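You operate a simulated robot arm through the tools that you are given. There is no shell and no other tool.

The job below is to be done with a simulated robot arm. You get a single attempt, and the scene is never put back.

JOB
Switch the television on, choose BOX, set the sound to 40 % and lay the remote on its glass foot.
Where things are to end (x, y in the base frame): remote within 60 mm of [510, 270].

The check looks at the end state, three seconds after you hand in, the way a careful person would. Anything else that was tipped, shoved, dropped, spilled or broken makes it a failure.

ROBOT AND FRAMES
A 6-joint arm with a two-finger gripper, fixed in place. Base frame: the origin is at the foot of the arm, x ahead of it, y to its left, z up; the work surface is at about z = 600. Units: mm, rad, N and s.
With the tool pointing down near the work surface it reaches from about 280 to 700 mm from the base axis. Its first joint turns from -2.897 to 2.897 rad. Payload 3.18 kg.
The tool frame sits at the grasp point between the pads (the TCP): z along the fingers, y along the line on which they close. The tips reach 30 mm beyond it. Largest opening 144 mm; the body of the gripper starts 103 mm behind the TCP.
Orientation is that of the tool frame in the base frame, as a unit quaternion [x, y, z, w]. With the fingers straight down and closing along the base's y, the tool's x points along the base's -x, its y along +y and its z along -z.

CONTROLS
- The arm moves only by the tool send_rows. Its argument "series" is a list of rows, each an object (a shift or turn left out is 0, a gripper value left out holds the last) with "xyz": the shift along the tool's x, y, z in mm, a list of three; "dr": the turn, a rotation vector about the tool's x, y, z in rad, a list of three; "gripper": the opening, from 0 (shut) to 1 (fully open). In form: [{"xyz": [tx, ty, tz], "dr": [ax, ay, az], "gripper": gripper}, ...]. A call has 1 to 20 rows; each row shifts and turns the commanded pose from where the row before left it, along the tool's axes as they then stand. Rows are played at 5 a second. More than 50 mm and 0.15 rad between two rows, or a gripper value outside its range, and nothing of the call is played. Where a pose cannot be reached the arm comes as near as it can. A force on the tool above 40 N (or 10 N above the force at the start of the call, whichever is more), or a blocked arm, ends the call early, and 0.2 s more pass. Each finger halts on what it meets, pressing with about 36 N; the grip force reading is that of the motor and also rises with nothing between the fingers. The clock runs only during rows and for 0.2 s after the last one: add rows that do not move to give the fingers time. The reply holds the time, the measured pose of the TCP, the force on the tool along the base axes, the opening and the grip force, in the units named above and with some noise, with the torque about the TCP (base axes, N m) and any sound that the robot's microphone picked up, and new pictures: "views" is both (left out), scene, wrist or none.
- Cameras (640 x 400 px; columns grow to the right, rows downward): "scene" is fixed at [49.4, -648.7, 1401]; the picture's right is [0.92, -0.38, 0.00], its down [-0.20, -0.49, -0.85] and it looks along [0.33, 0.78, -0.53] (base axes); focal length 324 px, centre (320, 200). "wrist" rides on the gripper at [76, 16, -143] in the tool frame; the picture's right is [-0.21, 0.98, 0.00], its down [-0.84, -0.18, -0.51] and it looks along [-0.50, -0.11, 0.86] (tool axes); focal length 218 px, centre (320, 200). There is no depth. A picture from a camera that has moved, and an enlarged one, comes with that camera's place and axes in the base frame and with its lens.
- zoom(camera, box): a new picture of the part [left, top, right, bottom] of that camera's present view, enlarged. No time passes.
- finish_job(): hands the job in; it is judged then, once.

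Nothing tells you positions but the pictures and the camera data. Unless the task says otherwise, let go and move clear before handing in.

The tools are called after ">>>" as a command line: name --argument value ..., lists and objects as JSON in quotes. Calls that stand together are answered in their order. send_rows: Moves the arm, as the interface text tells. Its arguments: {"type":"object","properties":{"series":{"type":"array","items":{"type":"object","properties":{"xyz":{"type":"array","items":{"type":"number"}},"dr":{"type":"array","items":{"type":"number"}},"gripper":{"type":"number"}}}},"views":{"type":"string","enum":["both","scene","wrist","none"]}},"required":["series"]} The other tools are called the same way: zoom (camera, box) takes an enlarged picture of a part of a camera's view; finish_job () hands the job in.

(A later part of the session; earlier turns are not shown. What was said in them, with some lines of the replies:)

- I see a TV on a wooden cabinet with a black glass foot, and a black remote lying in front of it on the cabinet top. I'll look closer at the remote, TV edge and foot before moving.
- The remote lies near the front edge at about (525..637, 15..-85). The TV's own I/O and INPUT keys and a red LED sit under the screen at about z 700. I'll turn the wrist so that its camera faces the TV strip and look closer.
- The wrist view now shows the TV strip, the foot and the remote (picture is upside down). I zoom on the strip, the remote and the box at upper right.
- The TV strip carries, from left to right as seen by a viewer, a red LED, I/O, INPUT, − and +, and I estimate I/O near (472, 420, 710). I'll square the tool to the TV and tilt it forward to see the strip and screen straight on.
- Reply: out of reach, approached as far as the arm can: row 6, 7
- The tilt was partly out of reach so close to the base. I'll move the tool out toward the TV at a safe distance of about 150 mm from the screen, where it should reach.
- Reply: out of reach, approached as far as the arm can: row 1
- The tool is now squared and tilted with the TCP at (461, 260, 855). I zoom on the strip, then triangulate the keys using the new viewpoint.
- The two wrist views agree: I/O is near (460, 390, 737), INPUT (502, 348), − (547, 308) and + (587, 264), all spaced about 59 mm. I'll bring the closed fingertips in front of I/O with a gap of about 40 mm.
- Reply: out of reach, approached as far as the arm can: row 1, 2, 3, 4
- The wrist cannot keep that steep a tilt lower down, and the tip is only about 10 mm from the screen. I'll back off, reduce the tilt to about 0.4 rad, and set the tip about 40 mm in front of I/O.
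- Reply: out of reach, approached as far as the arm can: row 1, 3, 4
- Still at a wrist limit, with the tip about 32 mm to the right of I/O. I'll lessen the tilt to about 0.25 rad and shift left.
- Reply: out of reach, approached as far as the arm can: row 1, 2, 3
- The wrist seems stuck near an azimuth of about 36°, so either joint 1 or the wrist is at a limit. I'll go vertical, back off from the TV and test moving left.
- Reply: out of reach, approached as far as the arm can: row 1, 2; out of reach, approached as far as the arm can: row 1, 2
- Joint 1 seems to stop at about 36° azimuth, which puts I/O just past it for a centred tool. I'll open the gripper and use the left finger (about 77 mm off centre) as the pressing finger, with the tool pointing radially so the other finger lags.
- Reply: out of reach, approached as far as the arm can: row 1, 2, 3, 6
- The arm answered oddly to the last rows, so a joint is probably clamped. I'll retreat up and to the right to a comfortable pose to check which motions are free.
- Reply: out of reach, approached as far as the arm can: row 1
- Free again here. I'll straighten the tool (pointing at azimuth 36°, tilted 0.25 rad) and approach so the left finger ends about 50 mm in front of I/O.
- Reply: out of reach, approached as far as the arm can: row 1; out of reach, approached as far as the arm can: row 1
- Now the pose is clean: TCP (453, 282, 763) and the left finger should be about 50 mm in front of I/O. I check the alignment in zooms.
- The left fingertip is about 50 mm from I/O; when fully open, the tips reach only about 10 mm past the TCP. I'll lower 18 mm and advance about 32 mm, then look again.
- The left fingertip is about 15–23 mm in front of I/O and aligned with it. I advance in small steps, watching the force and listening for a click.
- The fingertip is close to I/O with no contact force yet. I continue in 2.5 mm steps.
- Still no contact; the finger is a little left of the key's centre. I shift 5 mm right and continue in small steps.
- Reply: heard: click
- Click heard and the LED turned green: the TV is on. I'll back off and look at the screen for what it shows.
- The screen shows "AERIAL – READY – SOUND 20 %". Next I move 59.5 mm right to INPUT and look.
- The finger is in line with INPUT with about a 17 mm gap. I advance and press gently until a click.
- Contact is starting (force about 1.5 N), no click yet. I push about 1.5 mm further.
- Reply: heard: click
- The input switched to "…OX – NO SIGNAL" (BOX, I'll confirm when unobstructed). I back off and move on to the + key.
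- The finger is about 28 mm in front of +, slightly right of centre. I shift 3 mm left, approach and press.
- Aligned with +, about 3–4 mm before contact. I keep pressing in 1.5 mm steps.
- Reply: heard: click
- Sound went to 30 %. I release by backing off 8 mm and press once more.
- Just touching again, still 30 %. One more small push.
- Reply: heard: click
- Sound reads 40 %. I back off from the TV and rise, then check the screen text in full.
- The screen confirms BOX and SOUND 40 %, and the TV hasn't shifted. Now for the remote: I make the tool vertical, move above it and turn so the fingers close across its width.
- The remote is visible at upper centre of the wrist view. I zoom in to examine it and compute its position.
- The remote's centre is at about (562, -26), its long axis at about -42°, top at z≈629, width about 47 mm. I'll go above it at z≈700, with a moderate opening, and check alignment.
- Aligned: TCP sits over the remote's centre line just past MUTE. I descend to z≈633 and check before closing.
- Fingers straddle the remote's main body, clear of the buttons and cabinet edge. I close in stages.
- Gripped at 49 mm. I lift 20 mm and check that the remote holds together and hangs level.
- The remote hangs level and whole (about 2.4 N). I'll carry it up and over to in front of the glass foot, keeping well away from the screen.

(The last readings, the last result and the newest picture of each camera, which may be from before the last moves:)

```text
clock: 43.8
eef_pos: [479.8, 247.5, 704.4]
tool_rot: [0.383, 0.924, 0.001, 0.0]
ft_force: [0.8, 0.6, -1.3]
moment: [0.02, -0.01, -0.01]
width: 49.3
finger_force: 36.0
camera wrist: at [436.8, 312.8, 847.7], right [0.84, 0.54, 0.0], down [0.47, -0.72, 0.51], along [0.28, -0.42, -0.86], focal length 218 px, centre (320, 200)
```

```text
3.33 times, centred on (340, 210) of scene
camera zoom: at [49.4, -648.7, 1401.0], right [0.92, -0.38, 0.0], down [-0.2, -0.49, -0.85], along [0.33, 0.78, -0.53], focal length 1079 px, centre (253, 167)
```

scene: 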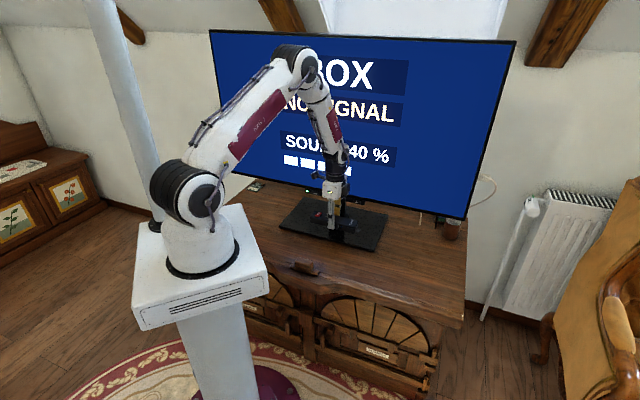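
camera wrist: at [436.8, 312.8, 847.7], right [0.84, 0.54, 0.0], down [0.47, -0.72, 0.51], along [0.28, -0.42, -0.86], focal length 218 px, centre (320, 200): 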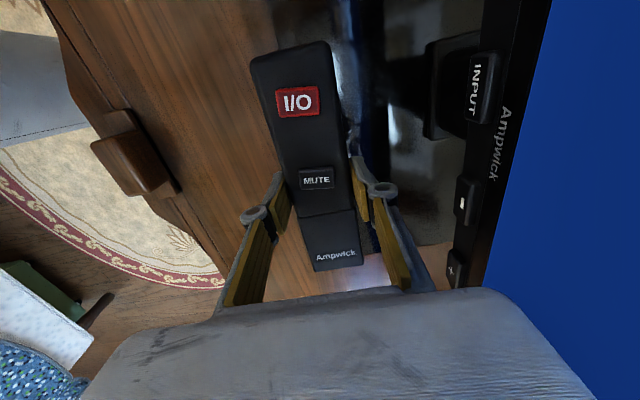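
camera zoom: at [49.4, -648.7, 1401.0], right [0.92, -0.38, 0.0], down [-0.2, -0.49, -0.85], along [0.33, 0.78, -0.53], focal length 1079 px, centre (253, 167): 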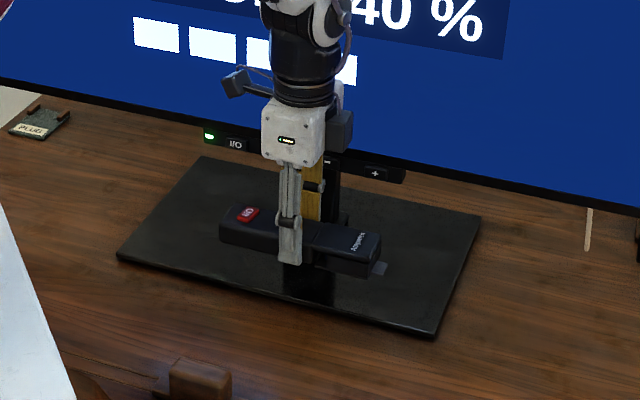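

The remote is over the front of the foot, parallel to the TV. I tilt the gripper's top away from the screen by 0.21 rad for clearance, move forward 16 mm and lower to about 15 mm above the glass.

>>> send_rows --series '[{"dr": [-0.105, 0, 0]}, {"dr": [-0.105, 0, 0]}, {"xyz": [0, 15.4, 3.3]}, {"xyz": [0, 0, 0]}]' --views "none"

>>> send_rows --series '[{"xyz": [0, -4.1, 19.6]}, {"xyz": [0, -4.1, 19.6]}, {"xyz": [0, 0, 0]}]'

>>> zoom --camera "scene" --box '[270, 160, 410, 265]'

```text
clock: 44.8
eef_pos: [493.3, 258.7, 703.9]
tool_rot: [0.381, 0.918, 0.099, 0.041]
ft_force: [0.0, 0.2, -1.9]
moment: [0.01, 0.03, -0.03]
width: 49.1
finger_force: 36.1
```

```text
clock: 45.6
eef_pos: [491.7, 259.0, 664.4]
tool_rot: [0.381, 0.919, 0.098, 0.041]
ft_force: [0.3, 0.5, -2.4]
moment: [0.01, 0.0, 0.02]
width: 49.2
finger_force: 36.6
camera wrist: at [427.2, 302.1, 806.7], right [0.82, 0.53, 0.21], down [0.4, -0.8, 0.46], along [0.41, -0.29, -0.86], focal length 218 px, centre (320, 200)
```

scene: 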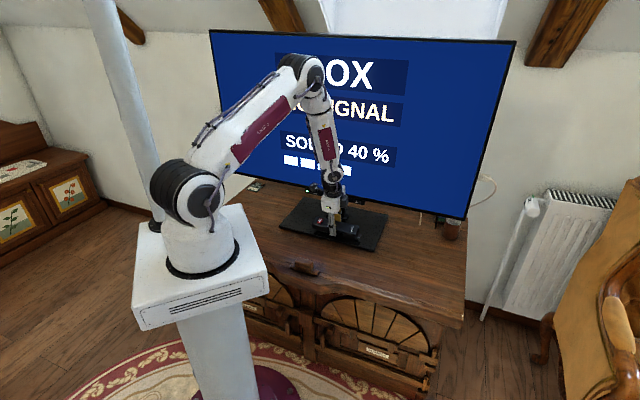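
wrist: 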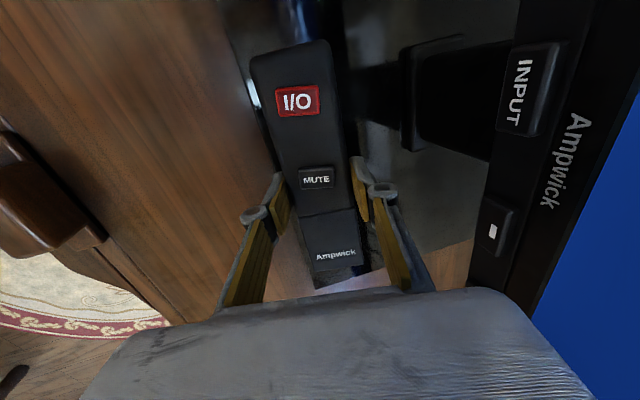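

```text
3.81 times, centred on (340, 212) of scene
camera zoom: at [49.4, -648.7, 1401.0], right [0.92, -0.38, 0.0], down [-0.2, -0.49, -0.85], along [0.33, 0.78, -0.53], focal length 1234 px, centre (244, 152)
```

zoom: 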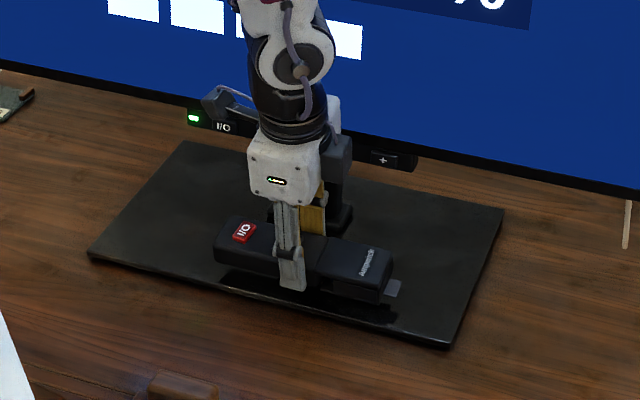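

All as planned: the remote is just above the glass with its near edge about 23 mm inside the foot's front edge. I lower in small steps, watching the vertical force.

>>> send_rows --series '[{"xyz": [0, -1.25, 5.87]}, {"xyz": [0, -0.83, 3.91]}, {"xyz": [0, 0, 0]}]' --views "none"

>>> send_rows --series '[{"xyz": [0, -0.62, 2.93]}, {"xyz": [0, 0, 0]}]' --views "none"

>>> zoom --camera "scene" --box '[290, 200, 390, 265]'

```text
clock: 46.4
eef_pos: [493.4, 258.6, 653.7]
tool_rot: [0.38, 0.919, 0.098, 0.04]
ft_force: [-1.2, -0.5, -2.7]
moment: [-0.02, 0.04, -0.01]
width: 49.3
finger_force: 36.0
```

```text
clock: 47.0
eef_pos: [493.1, 259.0, 650.3]
tool_rot: [0.379, 0.919, 0.1, 0.041]
ft_force: [-2.6, -0.3, 4.1]
moment: [-0.34, -0.03, -0.11]
width: 49.4
finger_force: 36.0
```

```text
6.15 times, centred on (340, 232) of scene
camera zoom: at [49.4, -648.7, 1401.0], right [0.92, -0.38, 0.0], down [-0.2, -0.49, -0.85], along [0.33, 0.78, -0.53], focal length 1992 px, centre (197, 0)
```

zoom: 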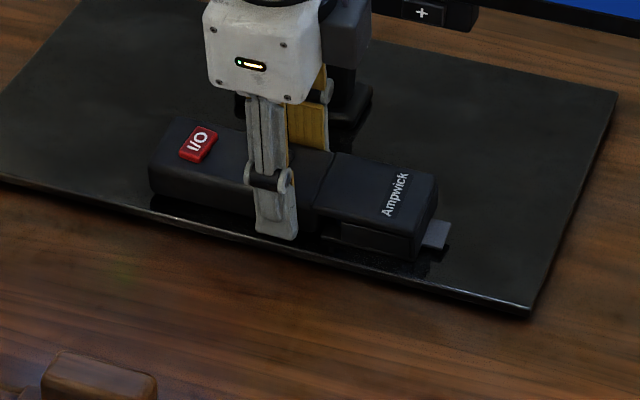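

The remote's near edge touches the glass (foot top ≈ z 612). I release slowly so the far edge settles gently.

>>> send_rows --series '[{"gripper": 0.335}, {"gripper": 0.342}, {"gripper": 0.346}, {"gripper": 0.35}, {"gripper": 0.355}, {"gripper": 0.36}, {"gripper": 0.37}, {"gripper": 0.385}, {"gripper": 0.4}, {"gripper": 0.42}, {"xyz": [0, 0, 0]}, {"xyz": [0, 0, 0]}]'

>>> zoom --camera "scene" --box '[290, 180, 400, 265]'

>>> zoom --camera "wrist" --box '[200, 0, 460, 300]'

```text
clock: 49.6
eef_pos: [492.4, 258.7, 650.3]
tool_rot: [0.38, 0.919, 0.099, 0.041]
ft_force: [0.0, 0.2, 0.4]
moment: [0.01, -0.03, 0.0]
width: 60.6
finger_force: 0.1
camera wrist: at [427.7, 302.3, 793.5], right [0.82, 0.53, 0.21], down [0.4, -0.8, 0.46], along [0.41, -0.29, -0.86], focal length 218 px, centre (320, 200)
```

scene: 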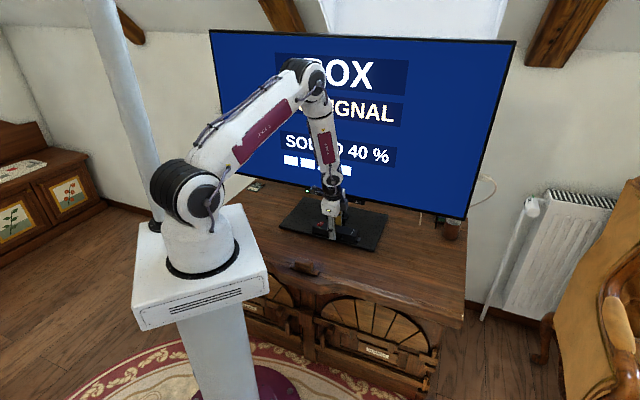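
wrist: 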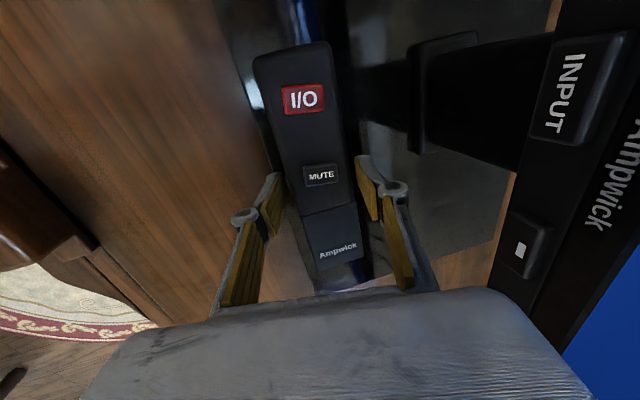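

```text
4.71 times, centred on (345, 222) of scene
camera zoom: at [49.4, -648.7, 1401.0], right [0.92, -0.38, 0.0], down [-0.2, -0.49, -0.85], along [0.33, 0.78, -0.53], focal length 1524 px, centre (202, 94)
```

zoom: 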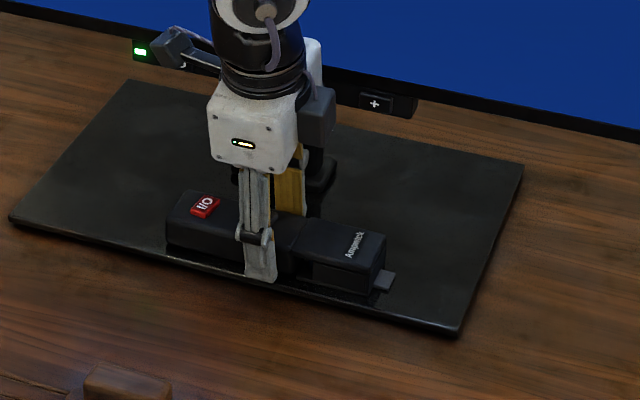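

```text
1.33 times, centred on (330, 150) of wrist
camera zoom: at [427.7, 302.3, 793.5], right [0.82, 0.53, 0.21], down [0.4, -0.8, 0.46], along [0.41, -0.29, -0.86], focal length 291 px, centre (307, 267)
```

zoom: 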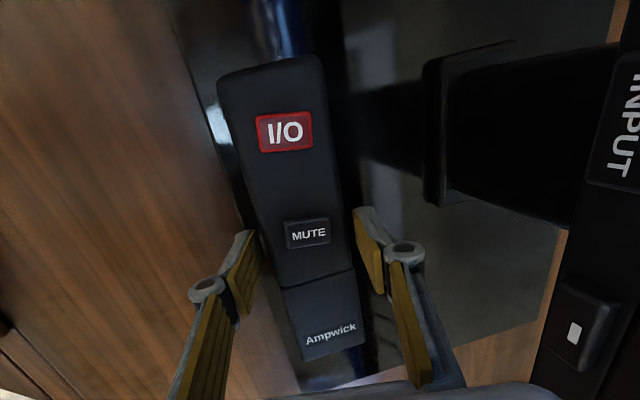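

Released with the remote resting flat on the glass. I open a bit more and rise straight up.

>>> send_rows --series '[{"gripper": 0.5}, {"xyz": [0, 0, 0]}, {"xyz": [0, 4.2, -19.6]}, {"xyz": [0, 4.2, -19.6]}, {"xyz": [0, 4.2, -19.6]}, {"xyz": [0, -30, -20]}, {"xyz": [0, -30, -20]}, {"xyz": [0, 0, 0]}]'

>>> zoom --camera "scene" --box '[270, 170, 410, 265]'

>>> zoom --camera "wrist" --box '[200, 0, 520, 300]'

```text
clock: 51.4
eef_pos: [446.6, 209.9, 736.8]
tool_rot: [0.38, 0.919, 0.099, 0.041]
ft_force: [-0.2, 0.0, 0.8]
moment: [0.01, 0.02, 0.0]
width: 72.2
finger_force: 0.0
camera wrist: at [381.2, 253.2, 879.9], right [0.82, 0.53, 0.21], down [0.4, -0.8, 0.46], along [0.41, -0.29, -0.86], focal length 218 px, centre (320, 200)
```

scene: 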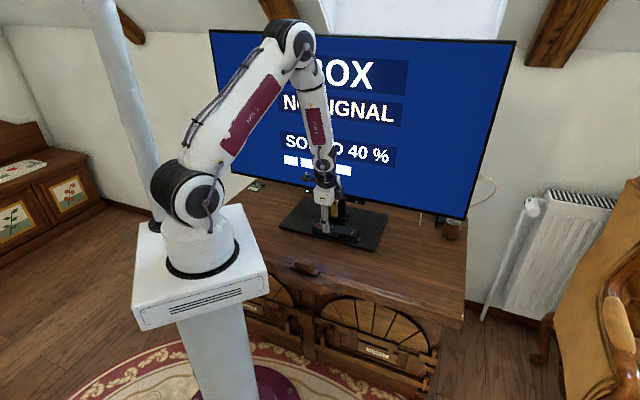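
wrist: 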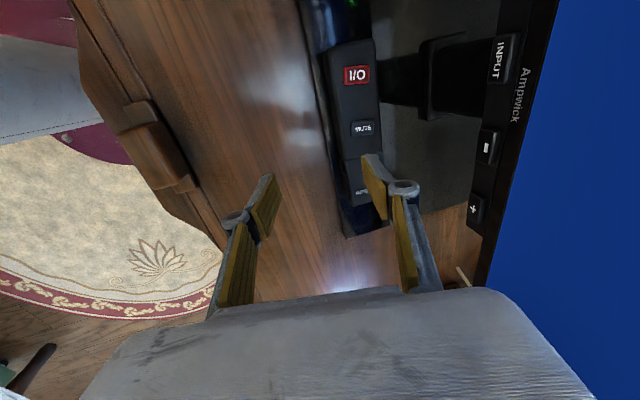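

```text
4.21 times, centred on (340, 218) of scene
camera zoom: at [49.4, -648.7, 1401.0], right [0.92, -0.38, 0.0], down [-0.2, -0.49, -0.85], along [0.33, 0.78, -0.53], focal length 1363 px, centre (236, 126)
```

zoom: 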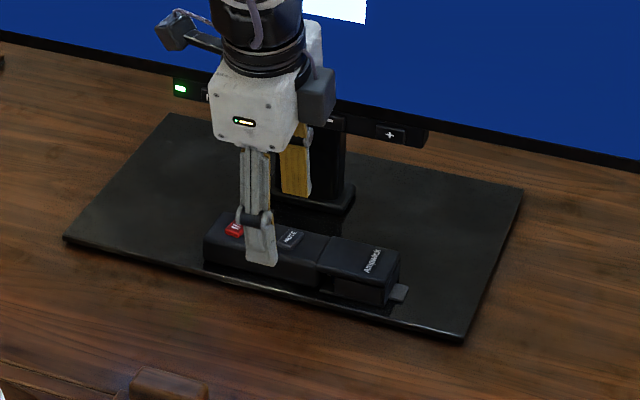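

```text
1.33 times, centred on (360, 150) of wrist
camera zoom: at [381.2, 253.2, 879.9], right [0.82, 0.53, 0.21], down [0.4, -0.8, 0.46], along [0.41, -0.29, -0.86], focal length 291 px, centre (267, 267)
```

zoom: 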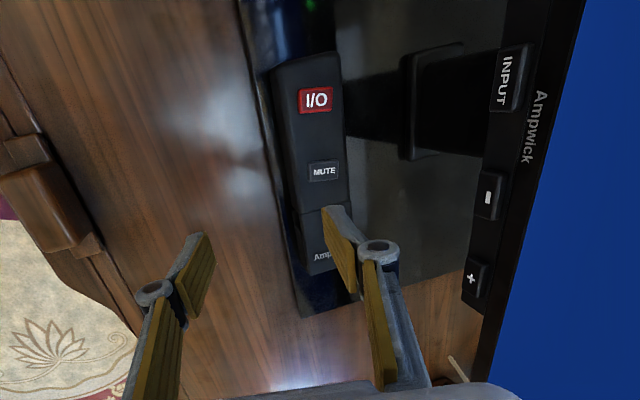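

The remote lies flat and wholly on the glass foot, centre about (495, 266). I move the arm well clear and check everything once more.

>>> send_rows --series '[{"xyz": [0, -12.6, -36.8]}, {"xyz": [0, -12.6, -36.8]}, {"xyz": [0, -12.6, -36.8]}, {"xyz": [0, -30, -20]}, {"xyz": [0, -30, -20]}, {"xyz": [0, -30, -20]}, {"xyz": [0, 0, 0]}, {"xyz": [0, 0, 0]}]'

>>> zoom --camera "scene" --box '[200, 20, 520, 220]'

>>> zoom --camera "scene" --box '[270, 170, 410, 265]'

```text
clock: 53.2
eef_pos: [331.7, 98.0, 875.6]
tool_rot: [0.379, 0.919, 0.099, 0.041]
ft_force: [-1.0, 0.1, -0.5]
moment: [-0.02, -0.02, -0.03]
width: 72.0
finger_force: 0.3
camera wrist: at [266.1, 140.9, 1019.4], right [0.82, 0.53, 0.21], down [0.4, -0.8, 0.46], along [0.41, -0.29, -0.86], focal length 218 px, centre (320, 200)
```

scene: 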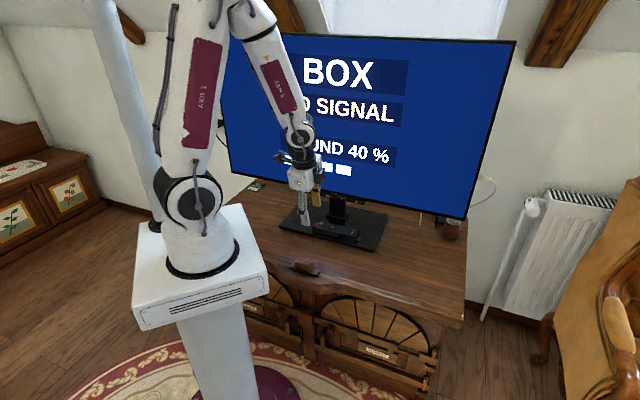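
wrist: 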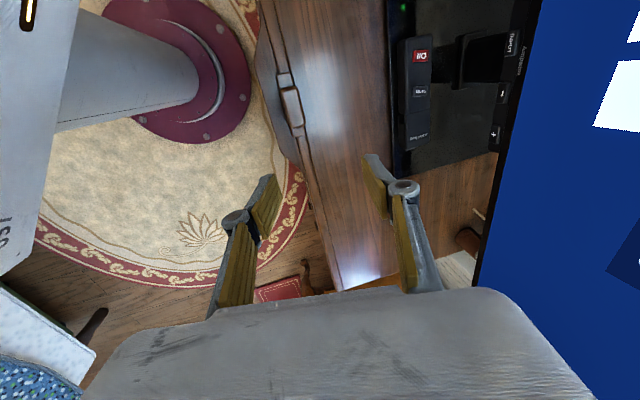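

```text
2.00 times, centred on (360, 120) of scene
camera zoom: at [49.4, -648.7, 1401.0], right [0.92, -0.38, 0.0], down [-0.2, -0.49, -0.85], along [0.33, 0.78, -0.53], focal length 648 px, centre (240, 360)
```

zoom: 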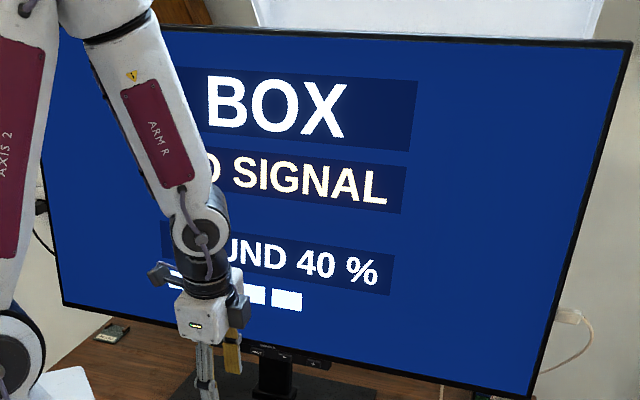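

```text
4.21 times, centred on (340, 218) of scene
camera zoom: at [49.4, -648.7, 1401.0], right [0.92, -0.38, 0.0], down [-0.2, -0.49, -0.85], along [0.33, 0.78, -0.53], focal length 1363 px, centre (236, 126)
```

zoom: 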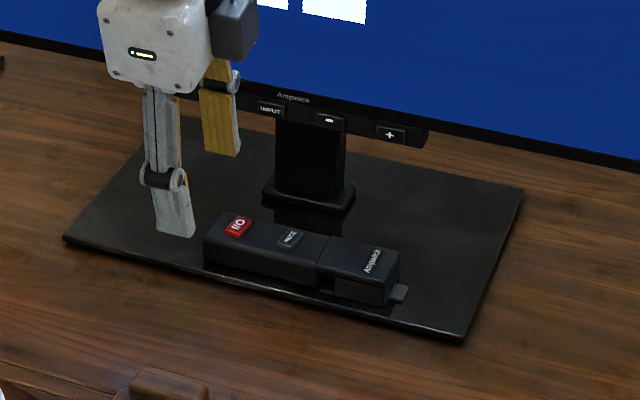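

The TV shows BOX and SOUND 40 %, and the remote is on the foot. I wait a few seconds to make sure the state holds, since it reports NO SIGNAL.

>>> send_rows --series '[{"xyz": [0, 0, 0]}, {"xyz": [0, 0, 0]}, {"xyz": [0, 0, 0]}, {"xyz": [0, 0, 0]}, {"xyz": [0, 0, 0]}, {"xyz": [0, 0, 0]}, {"xyz": [0, 0, 0]}, {"xyz": [0, 0, 0]}, {"xyz": [0, 0, 0]}, {"xyz": [0, 0, 0]}, {"xyz": [0, 0, 0]}, {"xyz": [0, 0, 0]}, {"xyz": [0, 0, 0]}, {"xyz": [0, 0, 0]}, {"xyz": [0, 0, 0]}, {"xyz": [0, 0, 0]}, {"xyz": [0, 0, 0]}, {"xyz": [0, 0, 0]}, {"xyz": [0, 0, 0]}, {"xyz": [0, 0, 0]}]' --views "scene"

>>> zoom --camera "wrist" --box '[360, 0, 540, 180]'

```text
clock: 57.4
eef_pos: [332.9, 98.4, 875.6]
tool_rot: [0.38, 0.919, 0.098, 0.04]
ft_force: [-0.4, -0.2, -0.9]
moment: [-0.03, 0.0, 0.02]
width: 71.9
finger_force: 0.1
```

scene: 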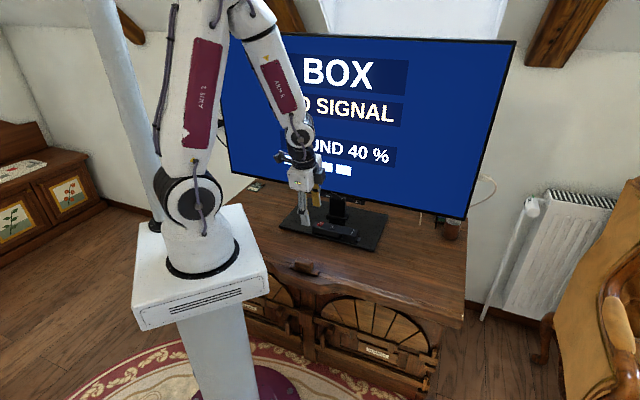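

```text
2.22 times, centred on (450, 90) of wrist
camera zoom: at [266.3, 141.0, 1019.3], right [0.82, 0.53, 0.21], down [0.4, -0.8, 0.46], along [0.41, -0.29, -0.86], focal length 485 px, centre (31, 444)
```

zoom: 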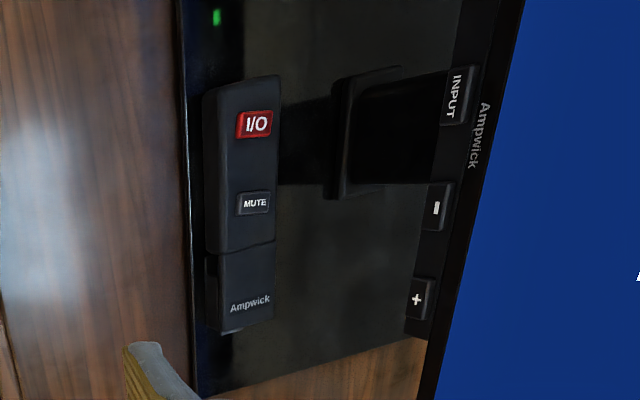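

The state holds: the TV is on, the input is BOX, the sound is at 40 %, and the remote lies flat on the glass foot at about (495, 266). The arm is clear, so I hand in.

>>> finish_job

```text
The job is handed in.
```

The job is handed in. The television is on, set to BOX with the sound at 40 %, and the remote is lying flat on the glass foot.

- **Remote position:** its centre is at about (495, 266), roughly 15 mm from the target point. All of it is on the foot.
- **TV controls:** I used the keys under the screen. Nothing else looked moved or knocked over, and the arm was clear when I handed in.
- **No signal:** the screen reads "NO SIGNAL" on BOX. The input is selected, but nothing is feeding it. The job didn't ask for a picture, so I left it.

The state held for about four seconds before I handed in. I have not been told the result of the check.
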